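You operate a simulated robot arm through the tools that you are given. There is no shell and no other tool. Be economical: measure what you need, move in short steps, check, and stop when the job is done.

Carry out the task below with a simulated two-armed robot. There is one attempt and no reset: what you move stays moved.

JOB
On the laundry counter top, fold the hand towel in half, so that its two long edges meet.

The check looks at the end state, three seconds after you hand in, the way a careful person would. Anything else that was tipped, shoved, dropped, spilled or broken makes it a failure. Flat cloth is picked up by pressing the open fingertips on it (5 to 10 N) and closing them slowly along it; thin cloth reads only 2 to 8 mm in the jaws.

ROBOT AND FRAMES
Two 7-joint arms with two-finger parallel grippers on one trunk, on a base that drives. Base frame: it is fixed to the floor where the robot stands at the start and does not move with it; the origin is under the middle of the robot, x ahead of it, y to its left, z up; the surface under the hand at the start is at about z = 90. Lengths are in cm, angles in degrees, forces in N, time in s.
The left shoulder is at the start at [7, 16.3, 119.5], the right one opposite. With the tool pointing down near the work surface each hand reaches from about 40 to 88 cm from the robot's upright axis, wherever it stands, measured 20 degrees to its own side. Places, roughly: laundry counter top [60, -10, 90]. Payload 3.43 kg a hand.
The TCP of each hand is the grasp point between the finger pads, 3.4 cm short of the fingertips. In the tool frame z runs along the fingers and y along their closing line. The gripper opens to 12.8 cm. The fingers are 2.4 cm wide and 1.2 cm thick; the gripper's body (4.8 by 13 cm) begins 9.6 cm behind the TCP.
Orientation is that of the tool frame in the base frame, as [roll, pitch, yaw] about the fixed x, y, z axes, in that order (R = Rz(yaw) Ry(pitch) Rx(roll)). With the fingers straight down and closing along the base's y, the tool's x points along the base's -x, its y along +y and its z along -z.

CONTROLS
- The arms move only by the tool servo_tool. It takes "left_plan", "right_plan" or both (then of equal length, played together; a hand with none holds still); each is a list of rows, each a list of 7 numbers: the shift along the tool's x, y, z in cm, then the turn, a rotation vector about the tool's x, y, z in degrees, then the opening, from 0 (shut) to 1 (fully open). In form: [[x, y, z, wx, wy, wz, grip], ...]. A call has 1 to 12 rows; each row shifts and turns the commanded pose from where the row before left it, along the tool's axes as they then stand. Each row takes 0.2 s and may step no farther than 5 cm and 8.6 degrees from the row before; otherwise, or with a gripper value out of range, the whole call is refused. A pose out of reach is approached as far as the arm can. The call stops where the force on the tool passes 40 N (or 10 N more than at its start, if that is more) or the arm is blocked; 0.2 s more then pass. Each finger travels about 15.3 cm/s and halts on what it meets, pressing with about 36 N; the grip force reading is that of the motor and also rises with nothing between the fingers. The clock runs only during rows and for 0.2 s after the last one: add rows that do not move to give the fingers time. The reply holds the time, the measured pose of the TCP, the force on the tool along the base axes, the opening and the grip force, in the units named above and with some noise, with the torque about the TCP (base axes, N m) and any sound that the robot's microphone picked up.
- Cameras (640 x 400 px; columns grow to the right, rows downward): "scene" is now at [12.89, 1.6, 143]; the picture's right is [0.07, -1.00, 0.00], its down [-0.68, -0.05, -0.73] and it looks along [0.73, 0.05, -0.69] (base axes); focal length 214 px, centre (320, 200). "left" rides on the left gripper at [7.6, 1.1, -16] in its tool frame; the picture's right is [-0.15, 0.99, 0.00], its down [-0.88, -0.13, -0.46] and it looks along [-0.45, -0.07, 0.89] (tool axes); focal length 234 px, centre (320, 200). "right" rides on the right gripper at [7.6, -1.1, -16] in its tool frame; the picture's right is [0.15, 0.99, 0.00], its down [-0.88, 0.13, -0.46] and it looks along [-0.45, 0.07, 0.89] (tool axes); focal length 234 px, centre (320, 200). There is no depth. A picture from a camera that has moved, and an enlarged one, comes with that camera's place and axes in the base frame and with its lens. The place of the scene camera against the robot may be out by one fixed shift of up to 2.5 cm in any direction.
- grab_frame(camera): a new picture of that camera. No time passes.
- slide_trunk(by): slides the trunk up (or, below 0, down) by that many cm; the arms and the scene camera ride with it, the base frame stays. It gives what a move gives, with no picture.
- steer(legs): drives the robot by 1 to 6 legs, each [ahead, left, turn to the left] in cm, cm and degrees, along the robot's own axes; the way and the turn of a leg run together, so that a leg with both is an arc; at most 150 cm and 180 degrees a leg. The arms and the cameras ride along, it lands a little off, and it stops where it bumps. It gives what a move gives.
- head_to(pan, tilt): turns the head with the scene camera to pan (to the left, within 86 degrees either way) and tilt (down, from -29 to 69), counted from straight ahead of the robot. It gives what a move gives.
- enlarge(camera, box): a new picture of the part [left, top, right, bottom] of that camera's present view, enlarged. No time passes.
- sign_off(): hands the job in; it is judged then, once.

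Go step by step. Nothing tells you exact positions but the pictures and the camera data: compare them with the known pose of the tool, close in by small moves and look again before you grip or let go. The budget is 120 turns and 92 pictures, counting those below and the enlarged ones. Unless the task says otherwise, let go and move clear before handing in, and close with one line.

The tools are called after ">>>" as a command line: name --argument value ..., lists and objects as JSON in quotes. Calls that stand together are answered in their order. servo_tool: Moves the arms, as the interface text tells. Its arguments: {"type":"object","properties":{"left_plan":{"type":"array","items":{"type":"array","items":{"type":"number"}}},"right_plan":{"type":"array","items":{"type":"array","items":{"type":"number"}}}},"required":[]} The other tools are called the same way: slide_trunk (by) slides the trunk up or down; steer (legs) drives the base; head_to (pan, tilt) turns the head that bears the scene camera; grab_frame (camera) takes a picture; enlarge (camera, box) takes an enlarged picture of a part of a camera's view; sign_off () hands the job in.

At the start:

```text
time_s: 0.0
left_tool_pos: [42.14, 12.85, 115.17]
left_tcp_rot: [-180.0, 0.0, -179.9]
left_contact_force: [-0.1, -0.2, -0.4]
left_wrist_torque: [-0.01, 0.01, -0.03]
left_gripper_width: 12.82
left_grip_force: 0.1
right_tool_pos: [39.87, -18.91, 114.63]
right_tcp_rot: [179.9, 0.0, 179.9]
right_contact_force: [0.7, -0.1, -0.3]
right_wrist_torque: [-0.03, -0.01, 0.01]
right_gripper_width: 12.81
right_grip_force: 0.1
trunk travel left (down, up): [-67.5, 26.5]
robot x, y, heading: [-0.12, 0.08, -0.1]
head pan, tilt: [3.8, 43.3]
```

scene: 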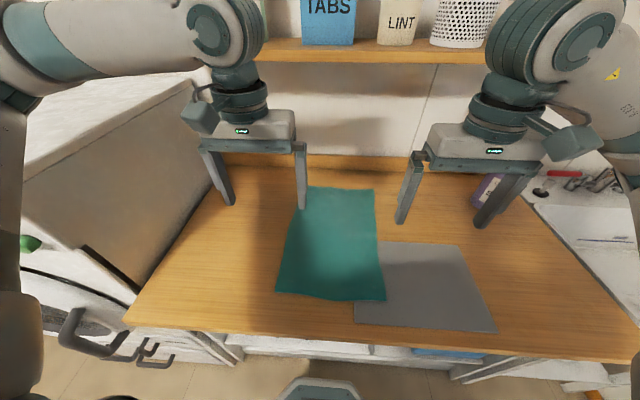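
right: 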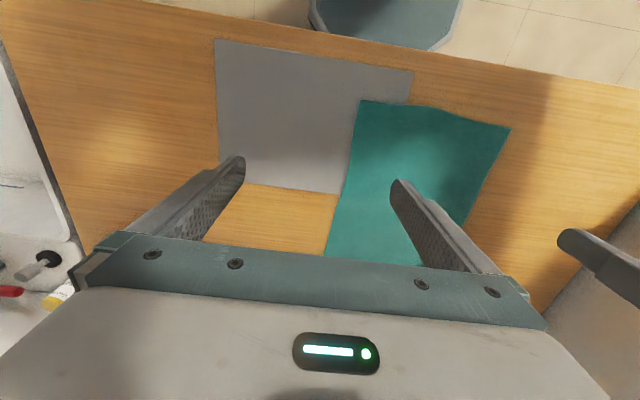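
left: 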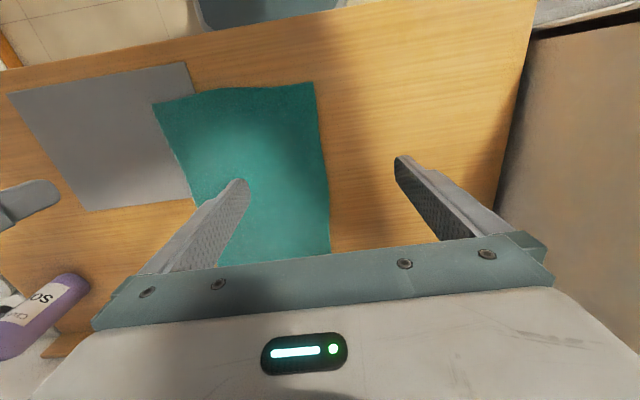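

The towel lies with its long edges along x, about 41 × 26 cm: x runs 35–77, and the edges are near y = 12 and y = −13. The right side rests by a grey mat. I'll fold the left edge over to the right with both hands, so I first back off, shift right and turn left until both hands can reach that edge without crossing.

>>> steer --legs '[[-4, 0, 0], [0, -28, 0], [0, 0, 28]]'

>>> head_to --pan 5 --tilt 48

>>> grab_frame --camera "scene"

```text
time_s: 3.8
left_tool_pos: [27.29, 2.93, 115.07]
left_tcp_rot: [-179.9, 0.1, -152.1]
left_contact_force: [-0.5, -0.3, 0.8]
left_wrist_torque: [0.0, -0.02, 0.0]
left_gripper_width: 12.83
left_grip_force: 0.1
right_tool_pos: [40.26, -26.27, 114.79]
right_tcp_rot: [179.8, -0.1, -152.2]
right_contact_force: [-0.4, -0.1, -0.2]
right_wrist_torque: [-0.04, 0.01, -0.01]
right_gripper_width: 12.82
right_grip_force: 0.0
trunk travel left (down, up): [-67.5, 26.5]
robot x, y, heading: [-3.88, -27.91, 27.3]
head pan, tilt: [3.8, 43.3]
```

```text
time_s: 4.5
left_tool_pos: [27.38, 3.11, 115.01]
left_tcp_rot: [180.0, 0.0, -152.2]
left_contact_force: [-0.2, -0.8, 0.0]
left_wrist_torque: [-0.02, 0.0, 0.02]
left_gripper_width: 12.8
left_grip_force: 0.1
right_tool_pos: [40.14, -26.25, 114.61]
right_tcp_rot: [-180.0, -0.1, -152.2]
right_contact_force: [0.2, 1.3, 0.2]
right_wrist_torque: [0.01, 0.02, 0.02]
right_gripper_width: 12.77
right_grip_force: 0.1
trunk travel left (down, up): [-67.5, 26.5]
robot x, y, heading: [-4.12, -28.06, 27.8]
head pan, tilt: [5.0, 48.0]
```

```text
88 pictures are left
camera scene: at [6.72, -20.37, 142.33], right [0.54, -0.84, 0.0], down [-0.62, -0.4, -0.67], along [0.56, 0.36, -0.74], focal length 214 px, centre (320, 200)
```

scene: 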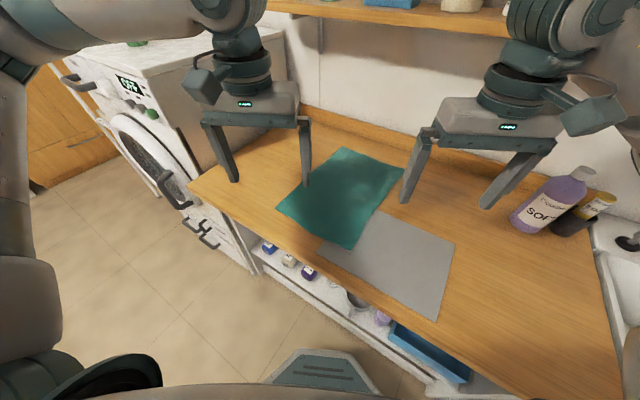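

The base is placed well. Next I bring both hands above the left edge's two corners, estimated at near (34.6, 12.7) and far (75.8, 9.7), and check through the wrist cameras.

>>> servo_tool --left_plan '[[-2.83, 0.635, 2, 0, 0, 0, 0.6], [-2.83, 0.635, 2, 0, 0, 0, 0.6], [-2.83, 0.635, 2, 0, 0, 0, 0.6], [-2.83, 0.635, 2, 0, 0, 0, 0.6], [0, 0, 0, 0, 0, 7.95, 0.6], [0, 0, 0, 0, 0, 7.95, 0.6], [0, 0, 0, 0, 0, 7.95, 0.6], [0, 0, 0, 0, 0, 7.95, 0.6], [0, 0, 0, 0, 0, 0, 0.6], [0, 0, 0, 0, 0, 0, 0.6]]' --right_plan '[[-4.17, 1.3, 0.5, 0, 0, 0, 0.6], [-4.17, 1.3, 0.5, 0, 0, 0, 0.6], [-4.17, 1.3, 0.5, 0, 0, 0, 0.6], [-4.17, 1.3, 0.5, 0, 0, 0, 0.6], [-4.17, 1.3, 0.5, 0, 0, 0, 0.6], [-4.17, 1.3, 0.5, 0, 0, 0, 0.6], [-4.17, 1.3, 0.5, 0, 0, 0, 0.6], [-4.17, 1.3, 0.5, 0, 0, 0, 0.6], [0, 0, 0, 0, 0, 0, 0.6], [0, 0, 0, 0, 0, 0, 0.6]]'

>>> grab_frame --camera "scene"

>>> grab_frame --camera "right"

>>> grab_frame --camera "left"

```text
time_s: 6.7
left_tool_pos: [35.83, 10.44, 107.3]
left_tcp_rot: [-179.9, 0.1, 176.0]
left_contact_force: [0.4, -0.2, 0.1]
left_wrist_torque: [-0.02, 0.05, 0.01]
left_gripper_width: 7.68
left_grip_force: 0.1
right_tool_pos: [64.48, -1.46, 110.82]
right_tcp_rot: [-180.0, 0.1, -152.2]
right_contact_force: [0.4, -0.4, 0.9]
right_wrist_torque: [0.02, 0.01, -0.04]
right_gripper_width: 7.71
right_grip_force: 0.0
trunk travel left (down, up): [-67.5, 26.5]
robot x, y, heading: [-3.54, -28.14, 27.9]
head pan, tilt: [5.0, 48.0]
```

```text
87 pictures are left
camera scene: at [6.24, -20.46, 142.36], right [0.54, -0.84, 0.0], down [-0.62, -0.4, -0.67], along [0.56, 0.36, -0.74], focal length 214 px, centre (320, 200)
```

scene: 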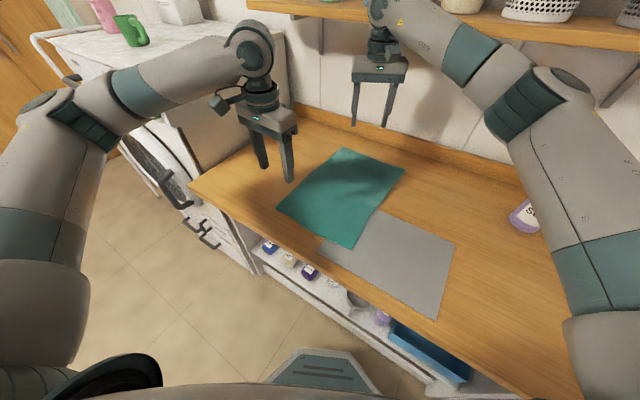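

```text
86 pictures are left
camera right: at [58.17, -5.98, 126.8], right [-0.59, 0.81, 0.0], down [0.72, 0.53, 0.46], along [0.37, 0.27, -0.89], focal length 234 px, centre (320, 200)
```

right: 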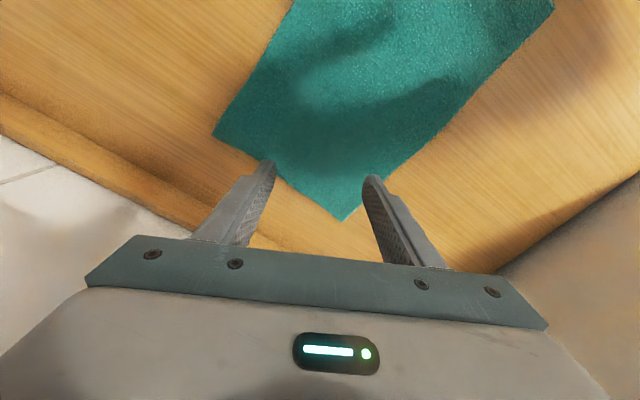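

```text
85 pictures are left
camera left: at [28.27, 12.11, 123.15], right [0.22, 0.98, 0.0], down [0.87, -0.19, 0.46], along [0.45, -0.1, -0.89], focal length 234 px, centre (320, 200)
```

left: 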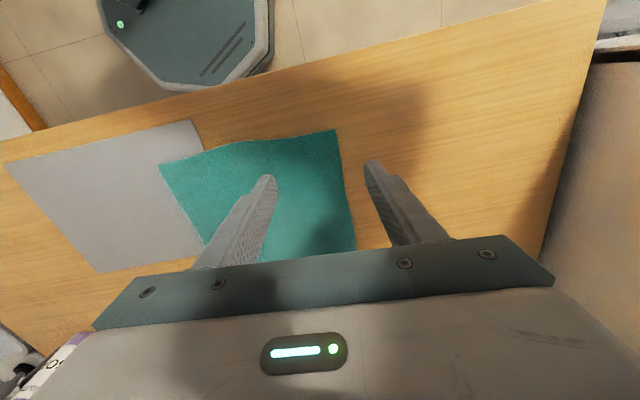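

The left edge runs from about (34.8, 12.7) to (74.3, 11.0). I lower both hands over it with the opening narrowed to 3 cm, then look again.

>>> servo_tool --left_plan '[[-0.18, 0.1, 2, 0, 0, -1.5, 0.25], [-0.18, 0.1, 2, 0, 0, 0, 0.25], [0, 0, 2, 0, 0, 0, 0.25], [0, 0, 1.3, 0, 0, 0, 0.25], [0, 0, 0, 0, 0, 0, 0.25], [0, 0, 0, 0, 0, 0, 0.25], [0, 0, 0, 0, 0, 0, 0.25], [0, 0, 0, 0, 0, 0, 0.25], [0, 0, 0, 0, 0, 0, 0.25], [0, 0, 0, 0, 0, 0, 0.25]]' --right_plan '[[-3.07, 1.38, 2.7, 0, 0, 0, 0.25], [-3.07, 1.38, 2.7, 0, 0, 0, 0.25], [-3.07, 1.38, 2.7, 0, 0, 0, 0.25], [-3.07, 1.38, 2.7, 0, 0, 0, 0.25], [0, 0, 0, 0, 0, 7.58, 0.25], [0, 0, 0, 0, 0, 7.58, 0.25], [0, 0, 0, 0, 0, 7.58, 0.25], [0, 0, 0, 0, 0, 7.58, 0.25], [0, 0, 0, 0, 0, 0, 0.25], [0, 0, 0, 0, 0, 0, 0.25]]'

>>> grab_frame --camera "right"

>>> grab_frame --camera "left"

```text
time_s: 8.9
left_tool_pos: [36.65, 10.67, 99.77]
left_tcp_rot: [-179.9, 0.0, 177.5]
left_contact_force: [-0.4, -0.3, -0.1]
left_wrist_torque: [-0.01, 0.02, 0.01]
left_gripper_width: 3.16
left_grip_force: 0.1
right_tool_pos: [70.08, 5.48, 103.19]
right_tcp_rot: [-180.0, -0.1, 177.4]
right_contact_force: [-0.1, -0.8, -1.0]
right_wrist_torque: [0.01, 0.03, 0.0]
right_gripper_width: 3.18
right_grip_force: 0.1
right hand out of reach, approached as far as the arm can: row 3, 4
trunk travel left (down, up): [-67.5, 26.5]
robot x, y, heading: [-3.95, -27.86, 27.7]
head pan, tilt: [5.0, 48.0]
```

```text
84 pictures are left
camera right: at [62.53, 4.64, 118.97], right [-0.1, 0.99, 0.0], down [0.89, 0.09, 0.45], along [0.45, 0.05, -0.89], focal length 234 px, centre (320, 200)
```

right: 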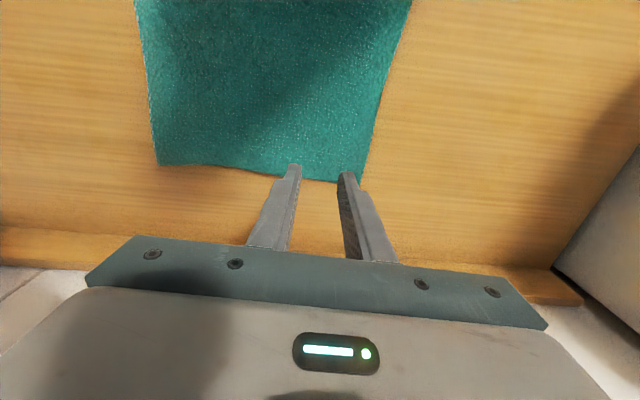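

```text
83 pictures are left
camera left: at [29.11, 12.17, 115.64], right [0.19, 0.98, 0.0], down [0.87, -0.17, 0.46], along [0.45, -0.09, -0.89], focal length 234 px, centre (320, 200)
```

left: 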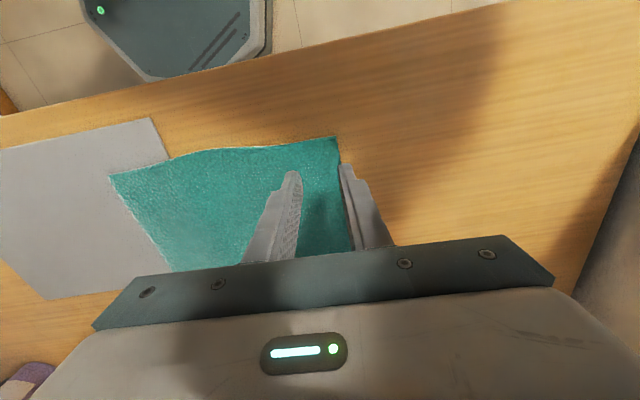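

The right hand fell about 5 cm short of the far corner. Turning the base further left and shifting it a little brings that shoulder closer.

>>> steer --legs '[[2.3, 2.2, 0], [0, 0, 12.3]]'

>>> grab_frame --camera "scene"

```text
time_s: 10.5
left_tool_pos: [28.49, 21.61, 99.75]
left_tcp_rot: [-179.9, 0.0, -170.1]
left_contact_force: [-0.3, 0.8, 0.5]
left_wrist_torque: [-0.03, 0.02, 0.0]
left_gripper_width: 3.18
left_grip_force: 0.1
right_tool_pos: [62.14, 23.63, 103.1]
right_tcp_rot: [180.0, -0.1, -170.1]
right_contact_force: [-0.2, 0.1, 0.1]
right_wrist_torque: [-0.02, -0.04, 0.02]
right_gripper_width: 3.2
right_grip_force: 0.0
trunk travel left (down, up): [-67.5, 26.5]
robot x, y, heading: [-2.61, -25.24, 40.1]
head pan, tilt: [5.0, 48.0]
```

```text
82 pictures are left
camera scene: at [6.08, -15.03, 142.32], right [0.71, -0.7, 0.0], down [-0.52, -0.53, -0.67], along [0.47, 0.47, -0.74], focal length 214 px, centre (320, 200)
```

scene: 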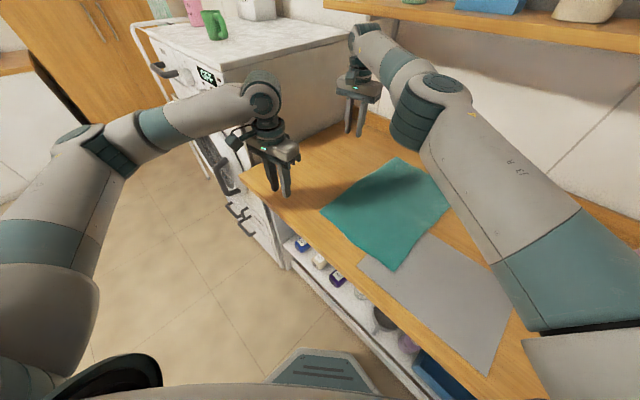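

Nothing was bumped. I move both hands back over the corners.

>>> servo_tool --left_plan '[[-1.45, -3.05, 0, 0, 0, 0, 0.25], [-1.45, -3.05, 0, 0, 0, 0, 0.25], [-1.45, -3.05, 0, 0, 0, 0, 0.25], [-1.45, -3.05, 0, 0, 0, 0, 0.25], [0, 0, 0, 0, 0, 6.2, 0.25], [0, 0, 1, 0, 0, 6.2, 0.25], [0, 0, 1, 0, 0, 0, 0.25], [0, 0, 0, 0, 0, 0, 0.25]]' --right_plan '[[-1.95, -4.03, 0.8, 0, 0, 0, 0.25], [-1.95, -4.03, 0.8, 0, 0, 0, 0.25], [-1.95, -4.03, 0.8, 0, 0, 0, 0.25], [-1.95, -4.03, 0.8, 0, 0, 0, 0.25], [0, 0, 0, 0, 0, 6.2, 0.25], [0, 0, 1, 0, 0, 6.2, 0.25], [0, 0, 1, 0, 0, 0, 0.25], [0, 0, 0, 0, 0, 0, 0.25]]'

>>> grab_frame --camera "right"

>>> grab_frame --camera "left"

```text
time_s: 12.3
left_tool_pos: [36.18, 10.44, 97.88]
left_tcp_rot: [-180.0, 0.1, 177.6]
left_contact_force: [0.3, -0.2, 0.4]
left_wrist_torque: [0.05, -0.02, 0.0]
left_gripper_width: 3.21
left_grip_force: 0.0
right_tool_pos: [72.58, 8.94, 97.88]
right_tcp_rot: [-180.0, 0.0, 177.4]
right_contact_force: [0.6, 0.2, -0.2]
right_wrist_torque: [0.02, -0.03, 0.01]
right_gripper_width: 3.2
right_grip_force: 0.0
trunk travel left (down, up): [-67.5, 26.5]
robot x, y, heading: [-2.77, -25.09, 40.0]
head pan, tilt: [5.0, 48.0]
```

```text
81 pictures are left
camera right: at [64.93, 8.17, 113.81], right [-0.1, 0.99, 0.0], down [0.89, 0.09, 0.46], along [0.45, 0.05, -0.89], focal length 234 px, centre (320, 200)
```

right: 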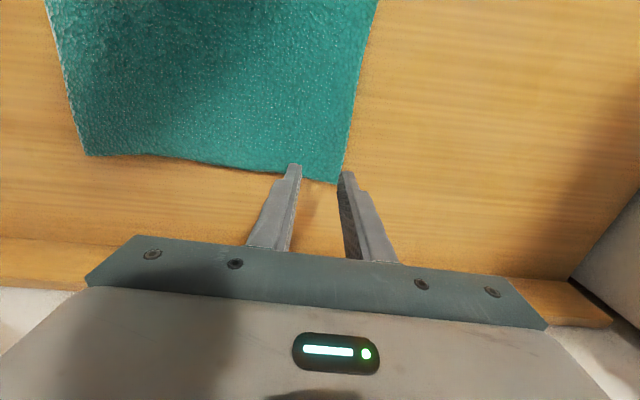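

```text
80 pictures are left
camera left: at [28.65, 11.92, 113.69], right [0.19, 0.98, 0.0], down [0.87, -0.17, 0.46], along [0.45, -0.09, -0.89], focal length 234 px, centre (320, 200)
```

left: 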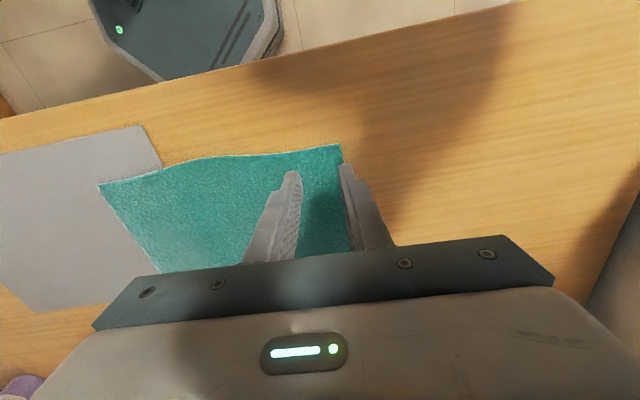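

Both hands straddle the edge as intended. I lower them to just above the cloth, then press in small steps.

>>> servo_tool --left_plan '[[0, 0, 2, 0, 0, 0, 0.25], [0, 0, 1.6, 0, 0, 0, 0.25], [0, 0, 0.2, 0, 0, 0, 0.25], [0, 0, 0, 0, 0, 0, 0.25]]' --right_plan '[[0, 0, 2, 0, 0, 0, 0.25], [0, 0, 1.6, 0, 0, 0, 0.25], [0, 0, 0.2, 0, 0, 0, 0.25], [0, 0, 0, 0, 0, 0, 0.25]]'

>>> servo_tool --left_plan '[[0, 0, 0.2, 0, 0, 0, 0.25], [0, 0, 0.1, 0, 0, 0, 0.25]]' --right_plan '[[0, 0, 0.2, 0, 0, 0, 0.25], [0, 0, 0.1, 0, 0, 0, 0.25]]'

```text
time_s: 13.3
left_tool_pos: [36.22, 10.44, 93.92]
left_tcp_rot: [-179.9, 0.0, 177.5]
left_contact_force: [-1.0, -0.5, 0.0]
left_wrist_torque: [0.01, 0.04, 0.01]
left_gripper_width: 3.2
left_grip_force: 0.0
right_tool_pos: [72.59, 8.95, 94.03]
right_tcp_rot: [180.0, 0.0, 177.4]
right_contact_force: [-0.5, -0.1, -0.1]
right_wrist_torque: [0.02, 0.01, 0.01]
right_gripper_width: 3.19
right_grip_force: 0.0
trunk travel left (down, up): [-67.5, 26.5]
robot x, y, heading: [-3.04, -24.62, 40.3]
head pan, tilt: [5.0, 48.0]
```

```text
time_s: 13.9
left_tool_pos: [36.19, 10.4, 93.77]
left_tcp_rot: [180.0, 0.1, 177.6]
left_contact_force: [1.6, 2.7, 7.2]
left_wrist_torque: [0.02, -0.01, -0.01]
left_gripper_width: 3.16
left_grip_force: 0.0
right_tool_pos: [72.57, 9.07, 93.88]
right_tcp_rot: [180.0, 0.2, 177.4]
right_contact_force: [0.6, -0.2, 1.6]
right_wrist_torque: [-0.02, -0.03, -0.04]
right_gripper_width: 3.19
right_grip_force: 0.1
trunk travel left (down, up): [-67.5, 26.5]
robot x, y, heading: [-2.91, -25.26, 40.3]
head pan, tilt: [5.0, 48.0]
```

The left hand presses with 7 N. The right needs slightly more.

>>> servo_tool --right_plan '[[0, 0, 0.1, 0, 0, 0, 0.25], [0, 0, 0, 0, 0, 0, 0.25]]'

>>> grab_frame --camera "right"

>>> grab_frame --camera "left"

```text
time_s: 14.5
left_tool_pos: [36.23, 10.38, 93.74]
left_tcp_rot: [-180.0, 0.1, 177.5]
left_contact_force: [1.6, 1.4, 9.0]
left_wrist_torque: [-0.01, -0.08, 0.04]
left_gripper_width: 3.17
left_grip_force: 0.1
right_tool_pos: [72.61, 8.92, 93.82]
right_tcp_rot: [179.8, 0.1, 177.6]
right_contact_force: [2.1, 1.2, 3.5]
right_wrist_torque: [-0.01, -0.04, -0.01]
right_gripper_width: 3.21
right_grip_force: 0.1
trunk travel left (down, up): [-67.5, 26.5]
robot x, y, heading: [-3.35, -25.38, 40.3]
head pan, tilt: [5.0, 48.0]
```

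```text
79 pictures are left
camera right: at [65.0, 8.15, 109.69], right [-0.1, 0.99, 0.0], down [0.89, 0.09, 0.46], along [0.45, 0.05, -0.89], focal length 234 px, centre (320, 200)
```

right: 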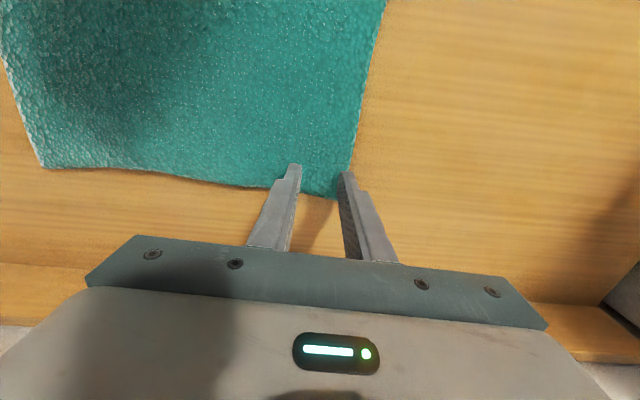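

```text
78 pictures are left
camera left: at [28.63, 11.89, 109.67], right [0.19, 0.98, 0.0], down [0.87, -0.17, 0.46], along [0.45, -0.09, -0.89], focal length 234 px, centre (320, 200)
```

left: 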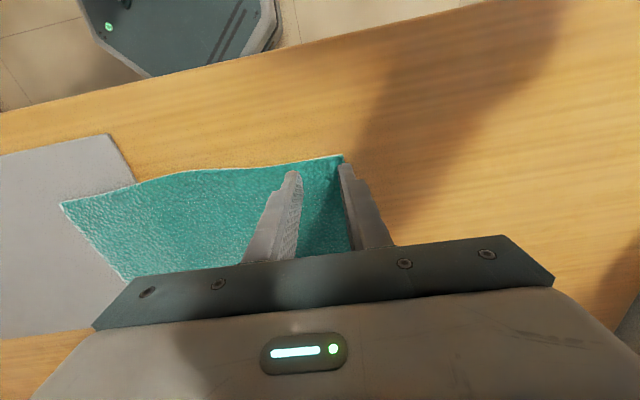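

The placement is good on both sides. I press the right hand a little more and close both slowly.

>>> servo_tool --left_plan '[[0, 0, 0, 0, 0, 0, 0.23], [0, 0, 0, 0, 0, 0, 0.21], [0, 0, 0, 0, 0, 0, 0.18], [0, 0, 0, 0, 0, 0, 0.16], [0, 0, 0, 0, 0, 0, 0.14], [0, 0, 0, 0, 0, 0, 0.12], [0, 0, 0, 0, 0, 0, 0.1], [0, 0, 0, 0, 0, 0, 0.08], [0, 0, 0, 0, 0, 0, 0.05], [0, 0, 0, 0, 0, 0, 0.02], [0, 0, 0, 0, 0, 0, 0], [0, 0, 0, 0, 0, 0, 0]]' --right_plan '[[0, 0, 0.12, 0, 0, 0, 0.23], [0, 0, 0, 0, 0, 0, 0.21], [0, 0, 0, 0, 0, 0, 0.18], [0, 0, 0, 0, 0, 0, 0.16], [0, 0, 0, 0, 0, 0, 0.14], [0, 0, 0, 0, 0, 0, 0.12], [0, 0, 0, 0, 0, 0, 0.1], [0, 0, 0, 0, 0, 0, 0.08], [0, 0, 0, 0, 0, 0, 0.05], [0, 0, 0, 0, 0, 0, 0.02], [0, 0, 0, 0, 0, 0, 0], [0, 0, 0, 0, 0, 0, 0]]'

>>> grab_frame --camera "right"

>>> grab_frame --camera "left"

```text
time_s: 17.1
left_tool_pos: [36.0, 10.31, 93.92]
left_tcp_rot: [-179.9, 0.1, 177.5]
left_contact_force: [0.0, 0.5, 5.8]
left_wrist_torque: [-0.01, 0.0, 0.01]
left_gripper_width: 0.0
left_grip_force: 32.9
right_tool_pos: [72.63, 9.03, 93.8]
right_tcp_rot: [179.9, 0.0, 177.4]
right_contact_force: [-0.9, 0.1, 10.5]
right_wrist_torque: [0.02, 0.02, 0.01]
right_gripper_width: 0.02
right_grip_force: 33.1
trunk travel left (down, up): [-67.5, 26.5]
robot x, y, heading: [-3.51, -24.93, 40.5]
head pan, tilt: [5.0, 48.0]
```

```text
77 pictures are left
camera right: at [64.9, 8.09, 109.62], right [-0.1, 0.99, 0.0], down [0.89, 0.09, 0.46], along [0.45, 0.05, -0.89], focal length 234 px, centre (320, 200)
```

right: 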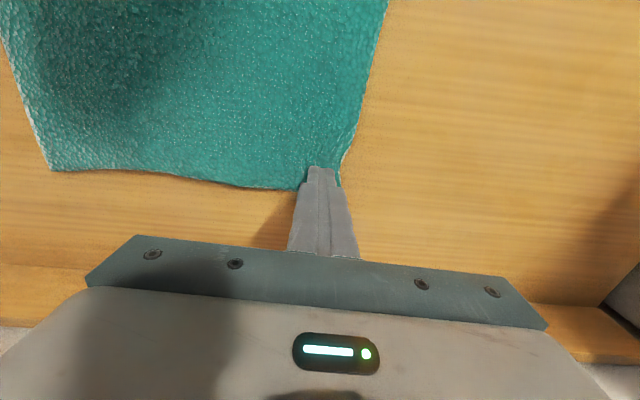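

```text
76 pictures are left
camera left: at [28.52, 11.83, 109.7], right [0.19, 0.98, 0.0], down [0.87, -0.17, 0.46], along [0.45, -0.09, -0.89], focal length 234 px, centre (320, 200)
```

left: 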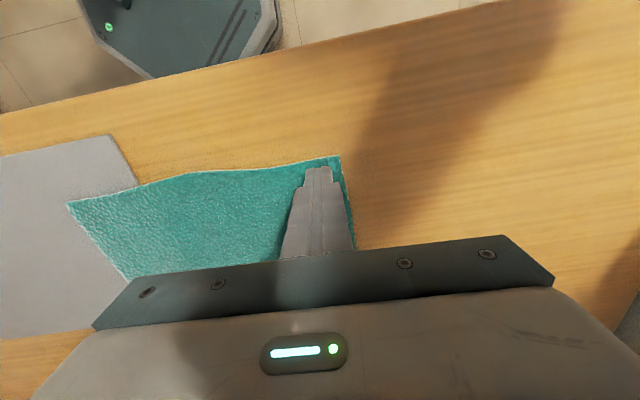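

Both jaws read 0 mm, so the cloth slipped out. I lift, open wider and set both fingers fully on the cloth, a bit further in.

>>> servo_tool --left_plan '[[0, 0, -1.5, 0, 0, 0, 0], [0, -1.3, 0, 0, 0, 0, 0.35], [0, 0, 0, 0, 0, 0, 0.35], [0, 0, 0, 0, 0, 0, 0.35]]' --right_plan '[[0, 0, -1.5, 0, 0, 0, 0], [0, -1.3, 0, 0, 0, 0, 0.35], [0, 0, 0, 0, 0, 0, 0.35], [0, 0, 0, 0, 0, 0, 0.35]]'

>>> grab_frame --camera "right"

>>> grab_frame --camera "left"

```text
time_s: 18.1
left_tool_pos: [36.09, 9.24, 95.09]
left_tcp_rot: [-180.0, 0.0, 177.4]
left_contact_force: [0.5, -1.5, 0.1]
left_wrist_torque: [0.01, 0.02, 0.0]
left_gripper_width: 4.48
left_grip_force: 0.0
right_tool_pos: [72.42, 7.71, 95.08]
right_tcp_rot: [-180.0, -0.1, 177.4]
right_contact_force: [0.1, -0.4, 0.4]
right_wrist_torque: [0.05, 0.01, -0.01]
right_gripper_width: 4.5
right_grip_force: 0.0
trunk travel left (down, up): [-67.5, 26.5]
robot x, y, heading: [-2.82, -25.05, 40.4]
head pan, tilt: [5.0, 48.0]
```

```text
75 pictures are left
camera right: at [64.97, 6.82, 111.01], right [-0.1, 0.99, 0.0], down [0.89, 0.09, 0.45], along [0.45, 0.05, -0.89], focal length 234 px, centre (320, 200)
```

right: 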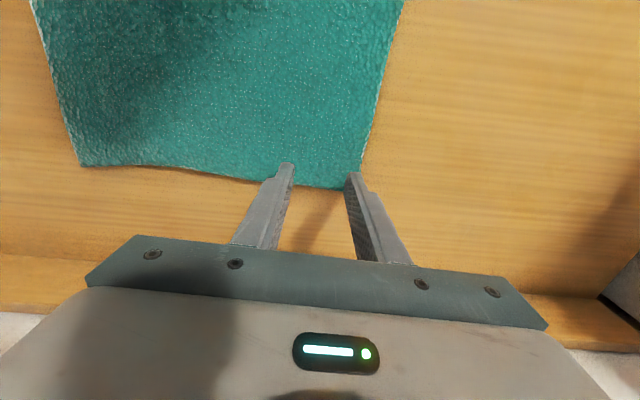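

```text
74 pictures are left
camera left: at [28.56, 10.63, 111.07], right [0.19, 0.98, 0.0], down [0.87, -0.17, 0.46], along [0.45, -0.09, -0.89], focal length 234 px, centre (320, 200)
```

left: 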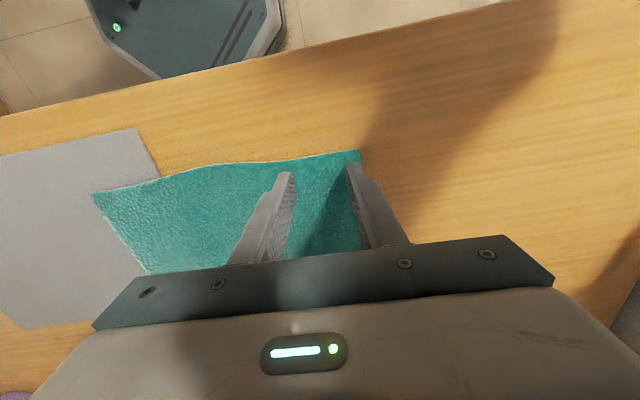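

Both fingers are now on the cloth. I press down harder, around 10 N, before closing.

>>> servo_tool --left_plan '[[0, 0, 1, 0, 0, 0, 0.35], [0, 0, 0.3, 0, 0, 0, 0.35], [0, 0, 0.2, 0, 0, 0, 0.35], [0, 0, 0, 0, 0, 0, 0.35]]' --right_plan '[[0, 0, 1, 0, 0, 0, 0.35], [0, 0, 0.3, 0, 0, 0, 0.35], [0, 0, 0.2, 0, 0, 0, 0.35], [0, 0, 0, 0, 0, 0, 0.35]]'

```text
time_s: 19.1
left_tool_pos: [36.12, 9.09, 93.87]
left_tcp_rot: [180.0, 0.1, 177.4]
left_contact_force: [1.6, 0.7, 8.6]
left_wrist_torque: [0.01, -0.1, 0.01]
left_gripper_width: 4.5
left_grip_force: 0.0
right_tool_pos: [72.44, 7.73, 93.71]
right_tcp_rot: [179.9, 0.0, 177.5]
right_contact_force: [2.0, 0.7, 7.5]
right_wrist_torque: [0.0, -0.04, 0.01]
right_gripper_width: 4.46
right_grip_force: 0.2
trunk travel left (down, up): [-67.5, 26.5]
robot x, y, heading: [-3.03, -24.83, 40.3]
head pan, tilt: [5.0, 48.0]
```

The forces are 8.6 N and 7.5 N. I close partway, slowly, and watch the force and the cloth.

>>> servo_tool --left_plan '[[0, 0, 0.03, 0, 0, 0, 0.34], [0, 0, 0, 0, 0, 0, 0.325], [0, 0, 0, 0, 0, 0, 0.31], [0, 0, 0, 0, 0, 0, 0.295], [0, 0, 0, 0, 0, 0, 0.28], [0, 0, 0, 0, 0, 0, 0.265], [0, 0, 0, 0, 0, 0, 0.25], [0, 0, 0, 0, 0, 0, 0.235], [0, 0, 0, 0, 0, 0, 0.22], [0, 0, 0, 0, 0, 0, 0.205], [0, 0, 0, 0, 0, 0, 0.19], [0, 0, 0, 0, 0, 0, 0.175]]' --right_plan '[[0, 0, 0.06, 0, 0, 0, 0.34], [0, 0, 0, 0, 0, 0, 0.325], [0, 0, 0, 0, 0, 0, 0.31], [0, 0, 0, 0, 0, 0, 0.295], [0, 0, 0, 0, 0, 0, 0.28], [0, 0, 0, 0, 0, 0, 0.265], [0, 0, 0, 0, 0, 0, 0.25], [0, 0, 0, 0, 0, 0, 0.235], [0, 0, 0, 0, 0, 0, 0.22], [0, 0, 0, 0, 0, 0, 0.205], [0, 0, 0, 0, 0, 0, 0.19], [0, 0, 0, 0, 0, 0, 0.175]]'

>>> enlarge --camera "right" --box '[220, 100, 440, 260]'

>>> enlarge --camera "left" --box '[220, 100, 440, 260]'

```text
time_s: 21.7
left_tool_pos: [36.12, 9.16, 93.83]
left_tcp_rot: [180.0, 0.1, 177.4]
left_contact_force: [0.0, 0.1, 12.2]
left_wrist_torque: [0.01, -0.02, -0.01]
left_gripper_width: 2.26
left_grip_force: 0.5
right_tool_pos: [72.34, 7.57, 93.77]
right_tcp_rot: [179.9, 0.0, 177.5]
right_contact_force: [-1.1, 0.9, 11.5]
right_wrist_torque: [-0.01, -0.01, 0.03]
right_gripper_width: 2.25
right_grip_force: 0.8
trunk travel left (down, up): [-67.5, 26.5]
robot x, y, heading: [-2.75, -24.93, 39.9]
head pan, tilt: [5.0, 48.0]
```

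```text
2.50 times, centred on (330, 180) of right
camera zoom: at [64.8, 6.76, 109.63], right [-0.1, 0.99, 0.0], down [0.89, 0.09, 0.46], along [0.45, 0.05, -0.89], focal length 585 px, centre (295, 250)
```

zoom: 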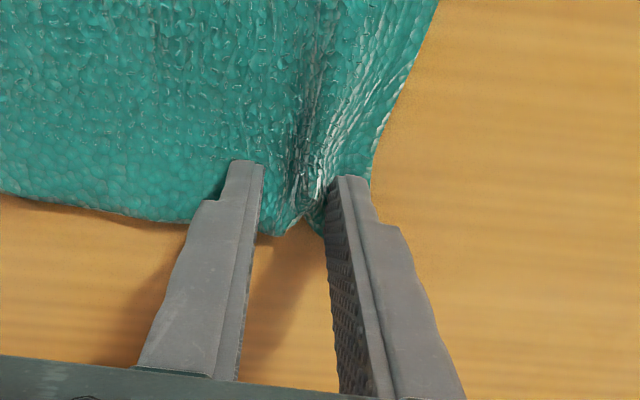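

```text
2.50 times, centred on (330, 180) of left
camera zoom: at [28.43, 10.52, 109.66], right [0.19, 0.98, 0.0], down [0.87, -0.17, 0.46], along [0.45, -0.09, -0.89], focal length 585 px, centre (295, 250)
```

zoom: 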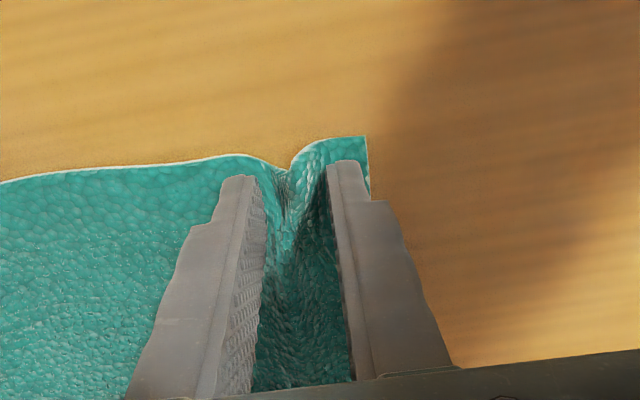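

A ridge is forming between the fingers on both sides, so I continue closing slowly.

>>> servo_tool --left_plan '[[0, 0, 0, 0, 0, 0, 0.16], [0, 0, 0, 0, 0, 0, 0.145], [0, 0, 0, 0, 0, 0, 0.13], [0, 0, 0, 0, 0, 0, 0.115], [0, 0, 0, 0, 0, 0, 0.1], [0, 0, 0, 0, 0, 0, 0.085], [0, 0, 0, 0, 0, 0, 0.07], [0, 0, 0, 0, 0, 0, 0.055], [0, 0, 0, 0, 0, 0, 0.04], [0, 0, 0, 0, 0, 0, 0.02], [0, 0, 0, 0, 0, 0, 0], [0, 0, 0, 0, 0, 0, 0]]' --right_plan '[[0, 0, 0, 0, 0, 0, 0.16], [0, 0, 0, 0, 0, 0, 0.145], [0, 0, 0, 0, 0, 0, 0.13], [0, 0, 0, 0, 0, 0, 0.115], [0, 0, 0, 0, 0, 0, 0.1], [0, 0, 0, 0, 0, 0, 0.085], [0, 0, 0, 0, 0, 0, 0.07], [0, 0, 0, 0, 0, 0, 0.055], [0, 0, 0, 0, 0, 0, 0.04], [0, 0, 0, 0, 0, 0, 0.02], [0, 0, 0, 0, 0, 0, 0], [0, 0, 0, 0, 0, 0, 0]]'

>>> enlarge --camera "right" --box '[220, 100, 440, 260]'

>>> enlarge --camera "left" --box '[220, 100, 440, 260]'

```text
time_s: 24.3
left_tool_pos: [36.07, 9.01, 93.73]
left_tcp_rot: [180.0, 0.1, 177.5]
left_contact_force: [1.1, 0.2, 11.7]
left_wrist_torque: [-0.04, -0.11, 0.01]
left_gripper_width: 0.43
left_grip_force: 35.6
right_tool_pos: [72.34, 7.46, 93.76]
right_tcp_rot: [180.0, -0.1, 177.5]
right_contact_force: [-3.5, 0.0, 11.2]
right_wrist_torque: [-0.05, 0.1, -0.05]
right_gripper_width: 0.43
right_grip_force: 36.1
trunk travel left (down, up): [-67.5, 26.5]
robot x, y, heading: [-3.03, -24.74, 40.2]
head pan, tilt: [5.0, 48.0]
```

```text
2.50 times, centred on (330, 180) of right
camera zoom: at [64.79, 6.76, 109.63], right [-0.1, 0.99, 0.0], down [0.89, 0.09, 0.46], along [0.45, 0.05, -0.89], focal length 585 px, centre (295, 250)
```

zoom: 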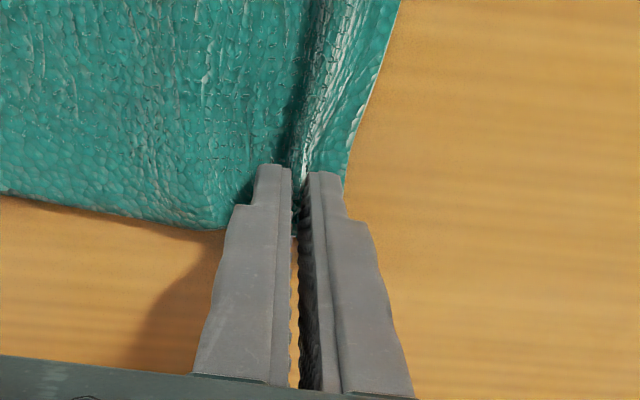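

```text
2.50 times, centred on (330, 180) of left
camera zoom: at [28.43, 10.51, 109.66], right [0.19, 0.98, 0.0], down [0.87, -0.17, 0.46], along [0.45, -0.09, -0.89], focal length 585 px, centre (295, 250)
```

zoom: 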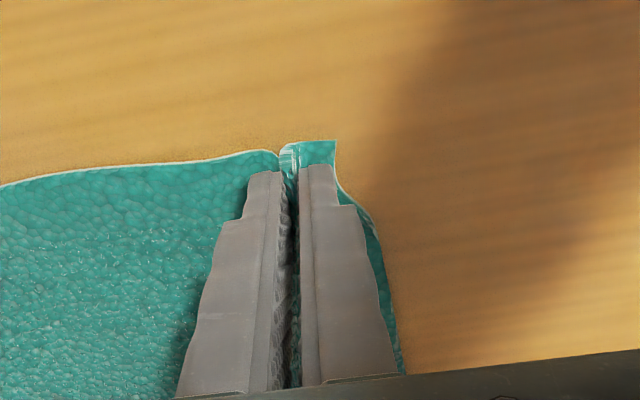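

Both jaws hold cloth at 4.3 mm. Before lifting I check whether the rest of the towel moved.

>>> grab_frame --camera "left"

>>> grab_frame --camera "right"

>>> grab_frame --camera "scene"

```text
69 pictures are left
camera left: at [28.43, 10.51, 109.66], right [0.19, 0.98, 0.0], down [0.87, -0.17, 0.46], along [0.45, -0.09, -0.89], focal length 234 px, centre (320, 200)
```

left: 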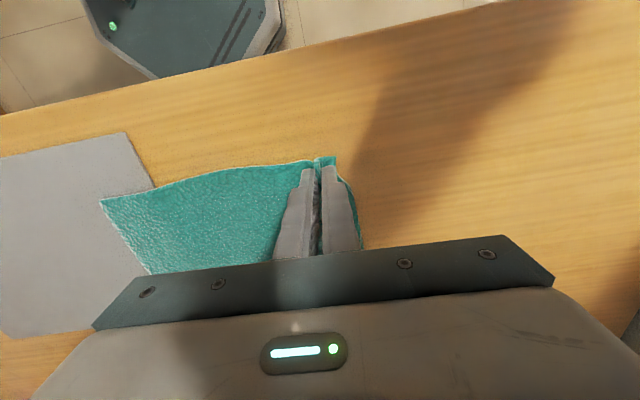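

```text
68 pictures are left
camera right: at [64.79, 6.76, 109.63], right [-0.1, 0.99, 0.0], down [0.89, 0.09, 0.46], along [0.45, 0.05, -0.89], focal length 234 px, centre (320, 200)
```

right: 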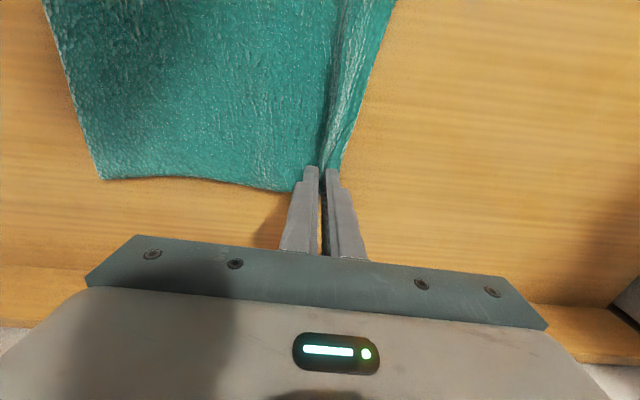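

```text
67 pictures are left
camera scene: at [5.84, -15.3, 142.36], right [0.71, -0.7, 0.0], down [-0.52, -0.53, -0.67], along [0.47, 0.48, -0.74], focal length 214 px, centre (320, 200)
```

scene: 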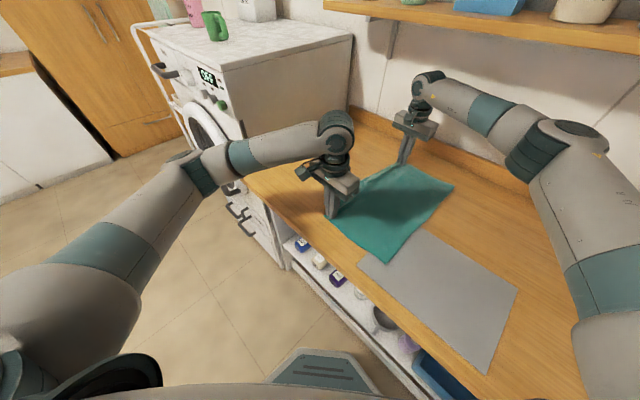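

Closing drew the whole towel about 2 cm left; its right edge is now near y ≈ −12. I raise the edge along an arc to the top of the fold and look.

>>> servo_tool --left_plan '[[0, -0.26, -1.55, 0, 0, 0, 0], [0, -0.75, -1.45, 0, 0, 0, 0], [0, -1.19, -1.24, 0, 0, 0, 0], [0, -1.55, -0.95, 0, 0, 0, 0], [0, -1.81, -0.6, 0, 0, 0, 0], [0, -1.94, -0.2, 0, 0, 0, 0], [0, 0, 0, 0, 0, 0, 0]]' --right_plan '[[0, -0.23, -1.42, 0, 0, 0, 0], [0, -0.67, -1.33, 0, 0, 0, 0], [0, -1.07, -1.14, 0, 0, 0, 0], [0, -1.39, -0.87, 0, 0, 0, 0], [0, -1.61, -0.55, 0, 0, 0, 0], [0, -1.73, -0.19, 0, 0, 0, 0], [0, 0, 0, 0, 0, 0, 0]]'

>>> grab_frame --camera "scene"

>>> grab_frame --camera "left"

>>> grab_frame --camera "right"

```text
time_s: 25.9
left_tool_pos: [35.84, 1.71, 99.61]
left_tcp_rot: [-179.9, 0.0, 177.5]
left_contact_force: [0.6, 0.0, -0.1]
left_wrist_torque: [-0.03, -0.04, 0.03]
left_gripper_width: 0.45
left_grip_force: 36.6
right_tool_pos: [72.18, 1.15, 99.07]
right_tcp_rot: [180.0, -0.2, 177.5]
right_contact_force: [-1.5, 0.7, 0.2]
right_wrist_torque: [-0.03, 0.04, -0.02]
right_gripper_width: 0.45
right_grip_force: 35.8
trunk travel left (down, up): [-67.5, 26.5]
robot x, y, heading: [-2.88, -25.16, 40.3]
head pan, tilt: [5.0, 48.0]
```

```text
66 pictures are left
camera scene: at [6.05, -15.04, 142.32], right [0.71, -0.7, 0.0], down [-0.52, -0.53, -0.67], along [0.47, 0.47, -0.74], focal length 214 px, centre (320, 200)
```

scene: 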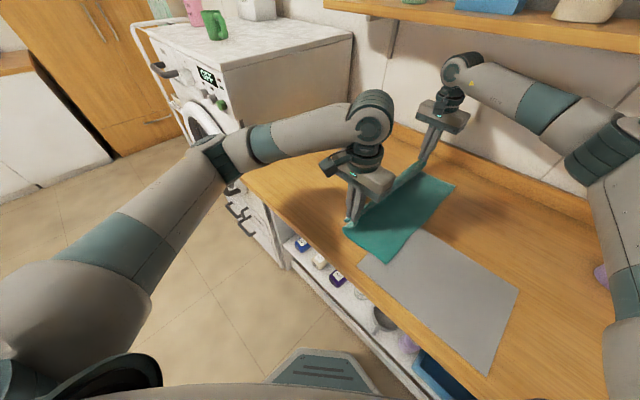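

```text
65 pictures are left
camera left: at [28.3, 3.22, 115.57], right [0.19, 0.98, 0.0], down [0.87, -0.17, 0.46], along [0.45, -0.09, -0.89], focal length 234 px, centre (320, 200)
```

left: 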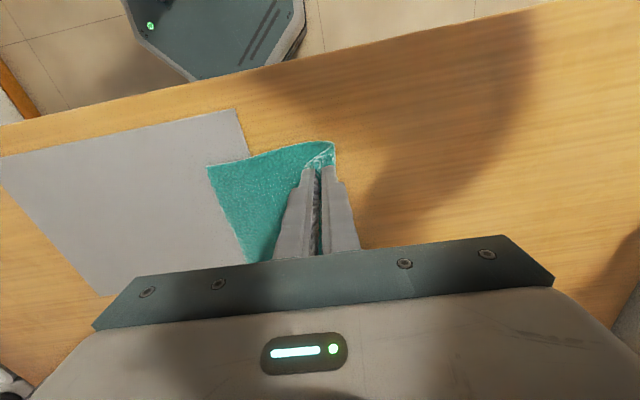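

```text
64 pictures are left
camera right: at [64.59, 0.28, 114.92], right [-0.1, 0.99, 0.0], down [0.89, 0.09, 0.45], along [0.45, 0.05, -0.89], focal length 234 px, centre (320, 200)
```

right: 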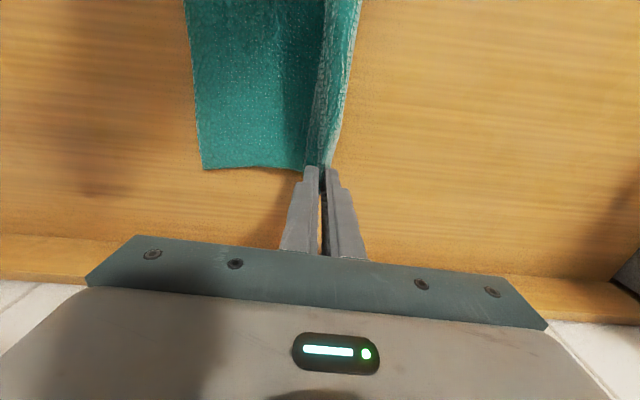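

The cloth stands upright and its right side stays put. Now I come over the top with the hands leaning right, so the gripped edge lays outward.

>>> servo_tool --left_plan '[[0, -2, -0.2, -6.43, 0, 0, 0], [0, -1.99, -0.22, -6.43, 0, 0, 0], [0, -1.94, -0.03, -6.43, 0, 0, 0], [0, -1.77, 0.23, -6.43, 0, 0, 0], [0, -1.64, 0.65, -6.43, 0, 0, 0], [0, 0, 0, 0, 0, 0, 0]]' --right_plan '[[0, -1.85, -0.18, -6.43, 0, 0, 0], [0, -1.84, -0.2, -6.43, 0, 0, 0], [0, -1.79, -0.03, -6.43, 0, 0, 0], [0, -1.63, 0.21, -6.43, 0, 0, 0], [0, -1.51, 0.6, -6.43, 0, 0, 0], [0, 0, 0, 0, 0, 0, 0]]'

>>> grab_frame --camera "scene"

>>> grab_frame --camera "left"

>>> grab_frame --camera "right"

```text
time_s: 27.3
left_tool_pos: [35.42, -6.91, 97.33]
left_tcp_rot: [147.9, 0.0, 177.4]
left_contact_force: [0.4, 0.3, -0.4]
left_wrist_torque: [-0.12, -0.06, -0.01]
left_gripper_width: 0.43
left_grip_force: 36.3
right_tool_pos: [71.8, -6.91, 96.83]
right_tcp_rot: [147.7, -0.1, 177.4]
right_contact_force: [-0.6, -0.3, -0.6]
right_wrist_torque: [-0.12, 0.05, -0.02]
right_gripper_width: 0.45
right_grip_force: 35.8
trunk travel left (down, up): [-67.5, 26.5]
robot x, y, heading: [-2.91, -24.8, 40.3]
head pan, tilt: [5.0, 48.0]
```

```text
63 pictures are left
camera scene: at [6.06, -14.98, 142.32], right [0.71, -0.7, 0.0], down [-0.52, -0.53, -0.67], along [0.47, 0.47, -0.74], focal length 214 px, centre (320, 200)
```

scene: 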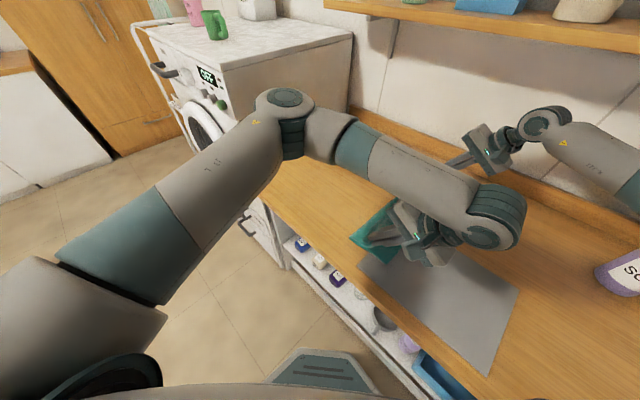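

```text
62 pictures are left
camera left: at [27.48, -14.11, 111.4], right [0.18, 0.83, 0.53], down [0.86, -0.39, 0.32], along [0.47, 0.4, -0.79], focal length 234 px, centre (320, 200)
```

left: 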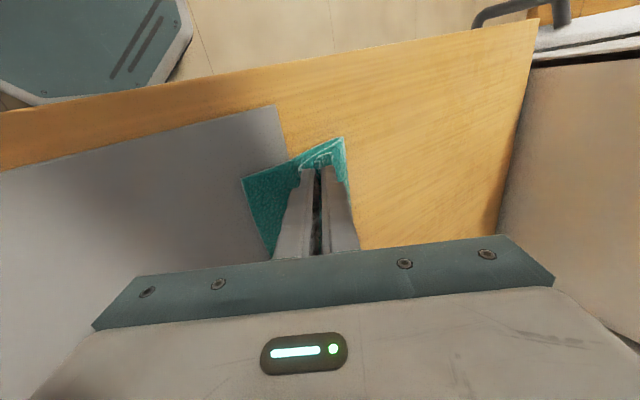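

```text
61 pictures are left
camera right: at [63.89, -15.97, 109.72], right [-0.11, 0.84, 0.53], down [0.87, -0.17, 0.45], along [0.47, 0.51, -0.72], focal length 234 px, centre (320, 200)
```

right: 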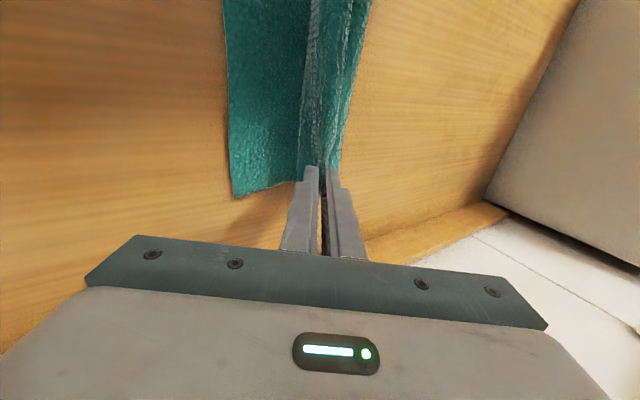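

The right edge stays at y ≈ −11. I finish lowering with a 45° lean, until the lower finger lightly touches the towel.

>>> servo_tool --left_plan '[[0, -1.36, 1.04, -6.43, 0, 0, 0], [0, -1.33, 0.86, -6.43, 0, 0, 0], [0, -0.2, 0.2, 0, 0, 0, 0], [0, 0, 0, 0, 0, 0, 0]]' --right_plan '[[0, -1.06, 0.93, -6.43, 0, 0, 0], [0, -1.15, 0.81, -6.43, 0, 0, 0], [0, -0.2, 0.2, 0, 0, 0, 0], [0, 0, 0, 0, 0, 0, 0]]'

>>> grab_frame --camera "left"

>>> grab_frame --camera "right"

```text
time_s: 28.3
left_tool_pos: [35.35, -7.83, 94.23]
left_tcp_rot: [134.9, 0.2, 177.5]
left_contact_force: [5.0, -10.2, 20.8]
left_wrist_torque: [-0.14, -0.29, -0.15]
left_gripper_width: 0.42
left_grip_force: 35.8
left hand out of reach, approached as far as the arm can: row 2
right_tool_pos: [71.74, -8.07, 94.07]
right_tcp_rot: [134.8, 0.0, 177.4]
right_contact_force: [-0.2, -0.5, 2.1]
right_wrist_torque: [-0.08, 0.05, 0.07]
right_gripper_width: 0.41
right_grip_force: 37.1
trunk travel left (down, up): [-67.5, 26.5]
robot x, y, heading: [-3.04, -25.38, 40.5]
head pan, tilt: [5.0, 48.0]
```

```text
60 pictures are left
camera left: at [27.26, -18.02, 106.16], right [0.17, 0.69, 0.7], down [0.86, -0.45, 0.23], along [0.48, 0.56, -0.67], focal length 234 px, centre (320, 200)
```

left: 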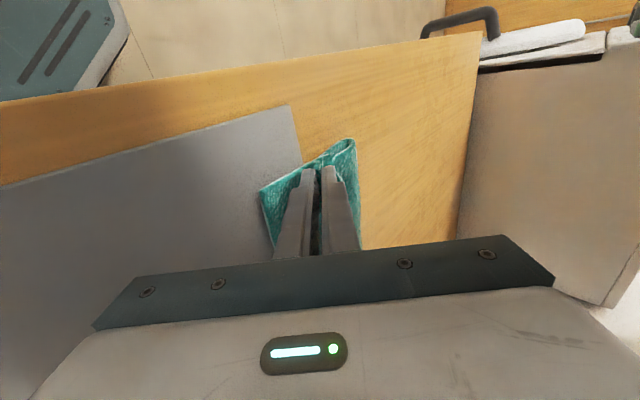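

```text
59 pictures are left
camera right: at [63.71, -19.83, 104.42], right [-0.11, 0.7, 0.7], down [0.87, -0.27, 0.41], along [0.48, 0.66, -0.58], focal length 234 px, centre (320, 200)
```

right: 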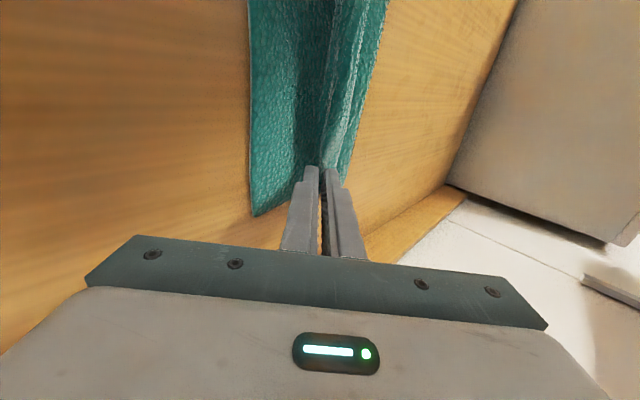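

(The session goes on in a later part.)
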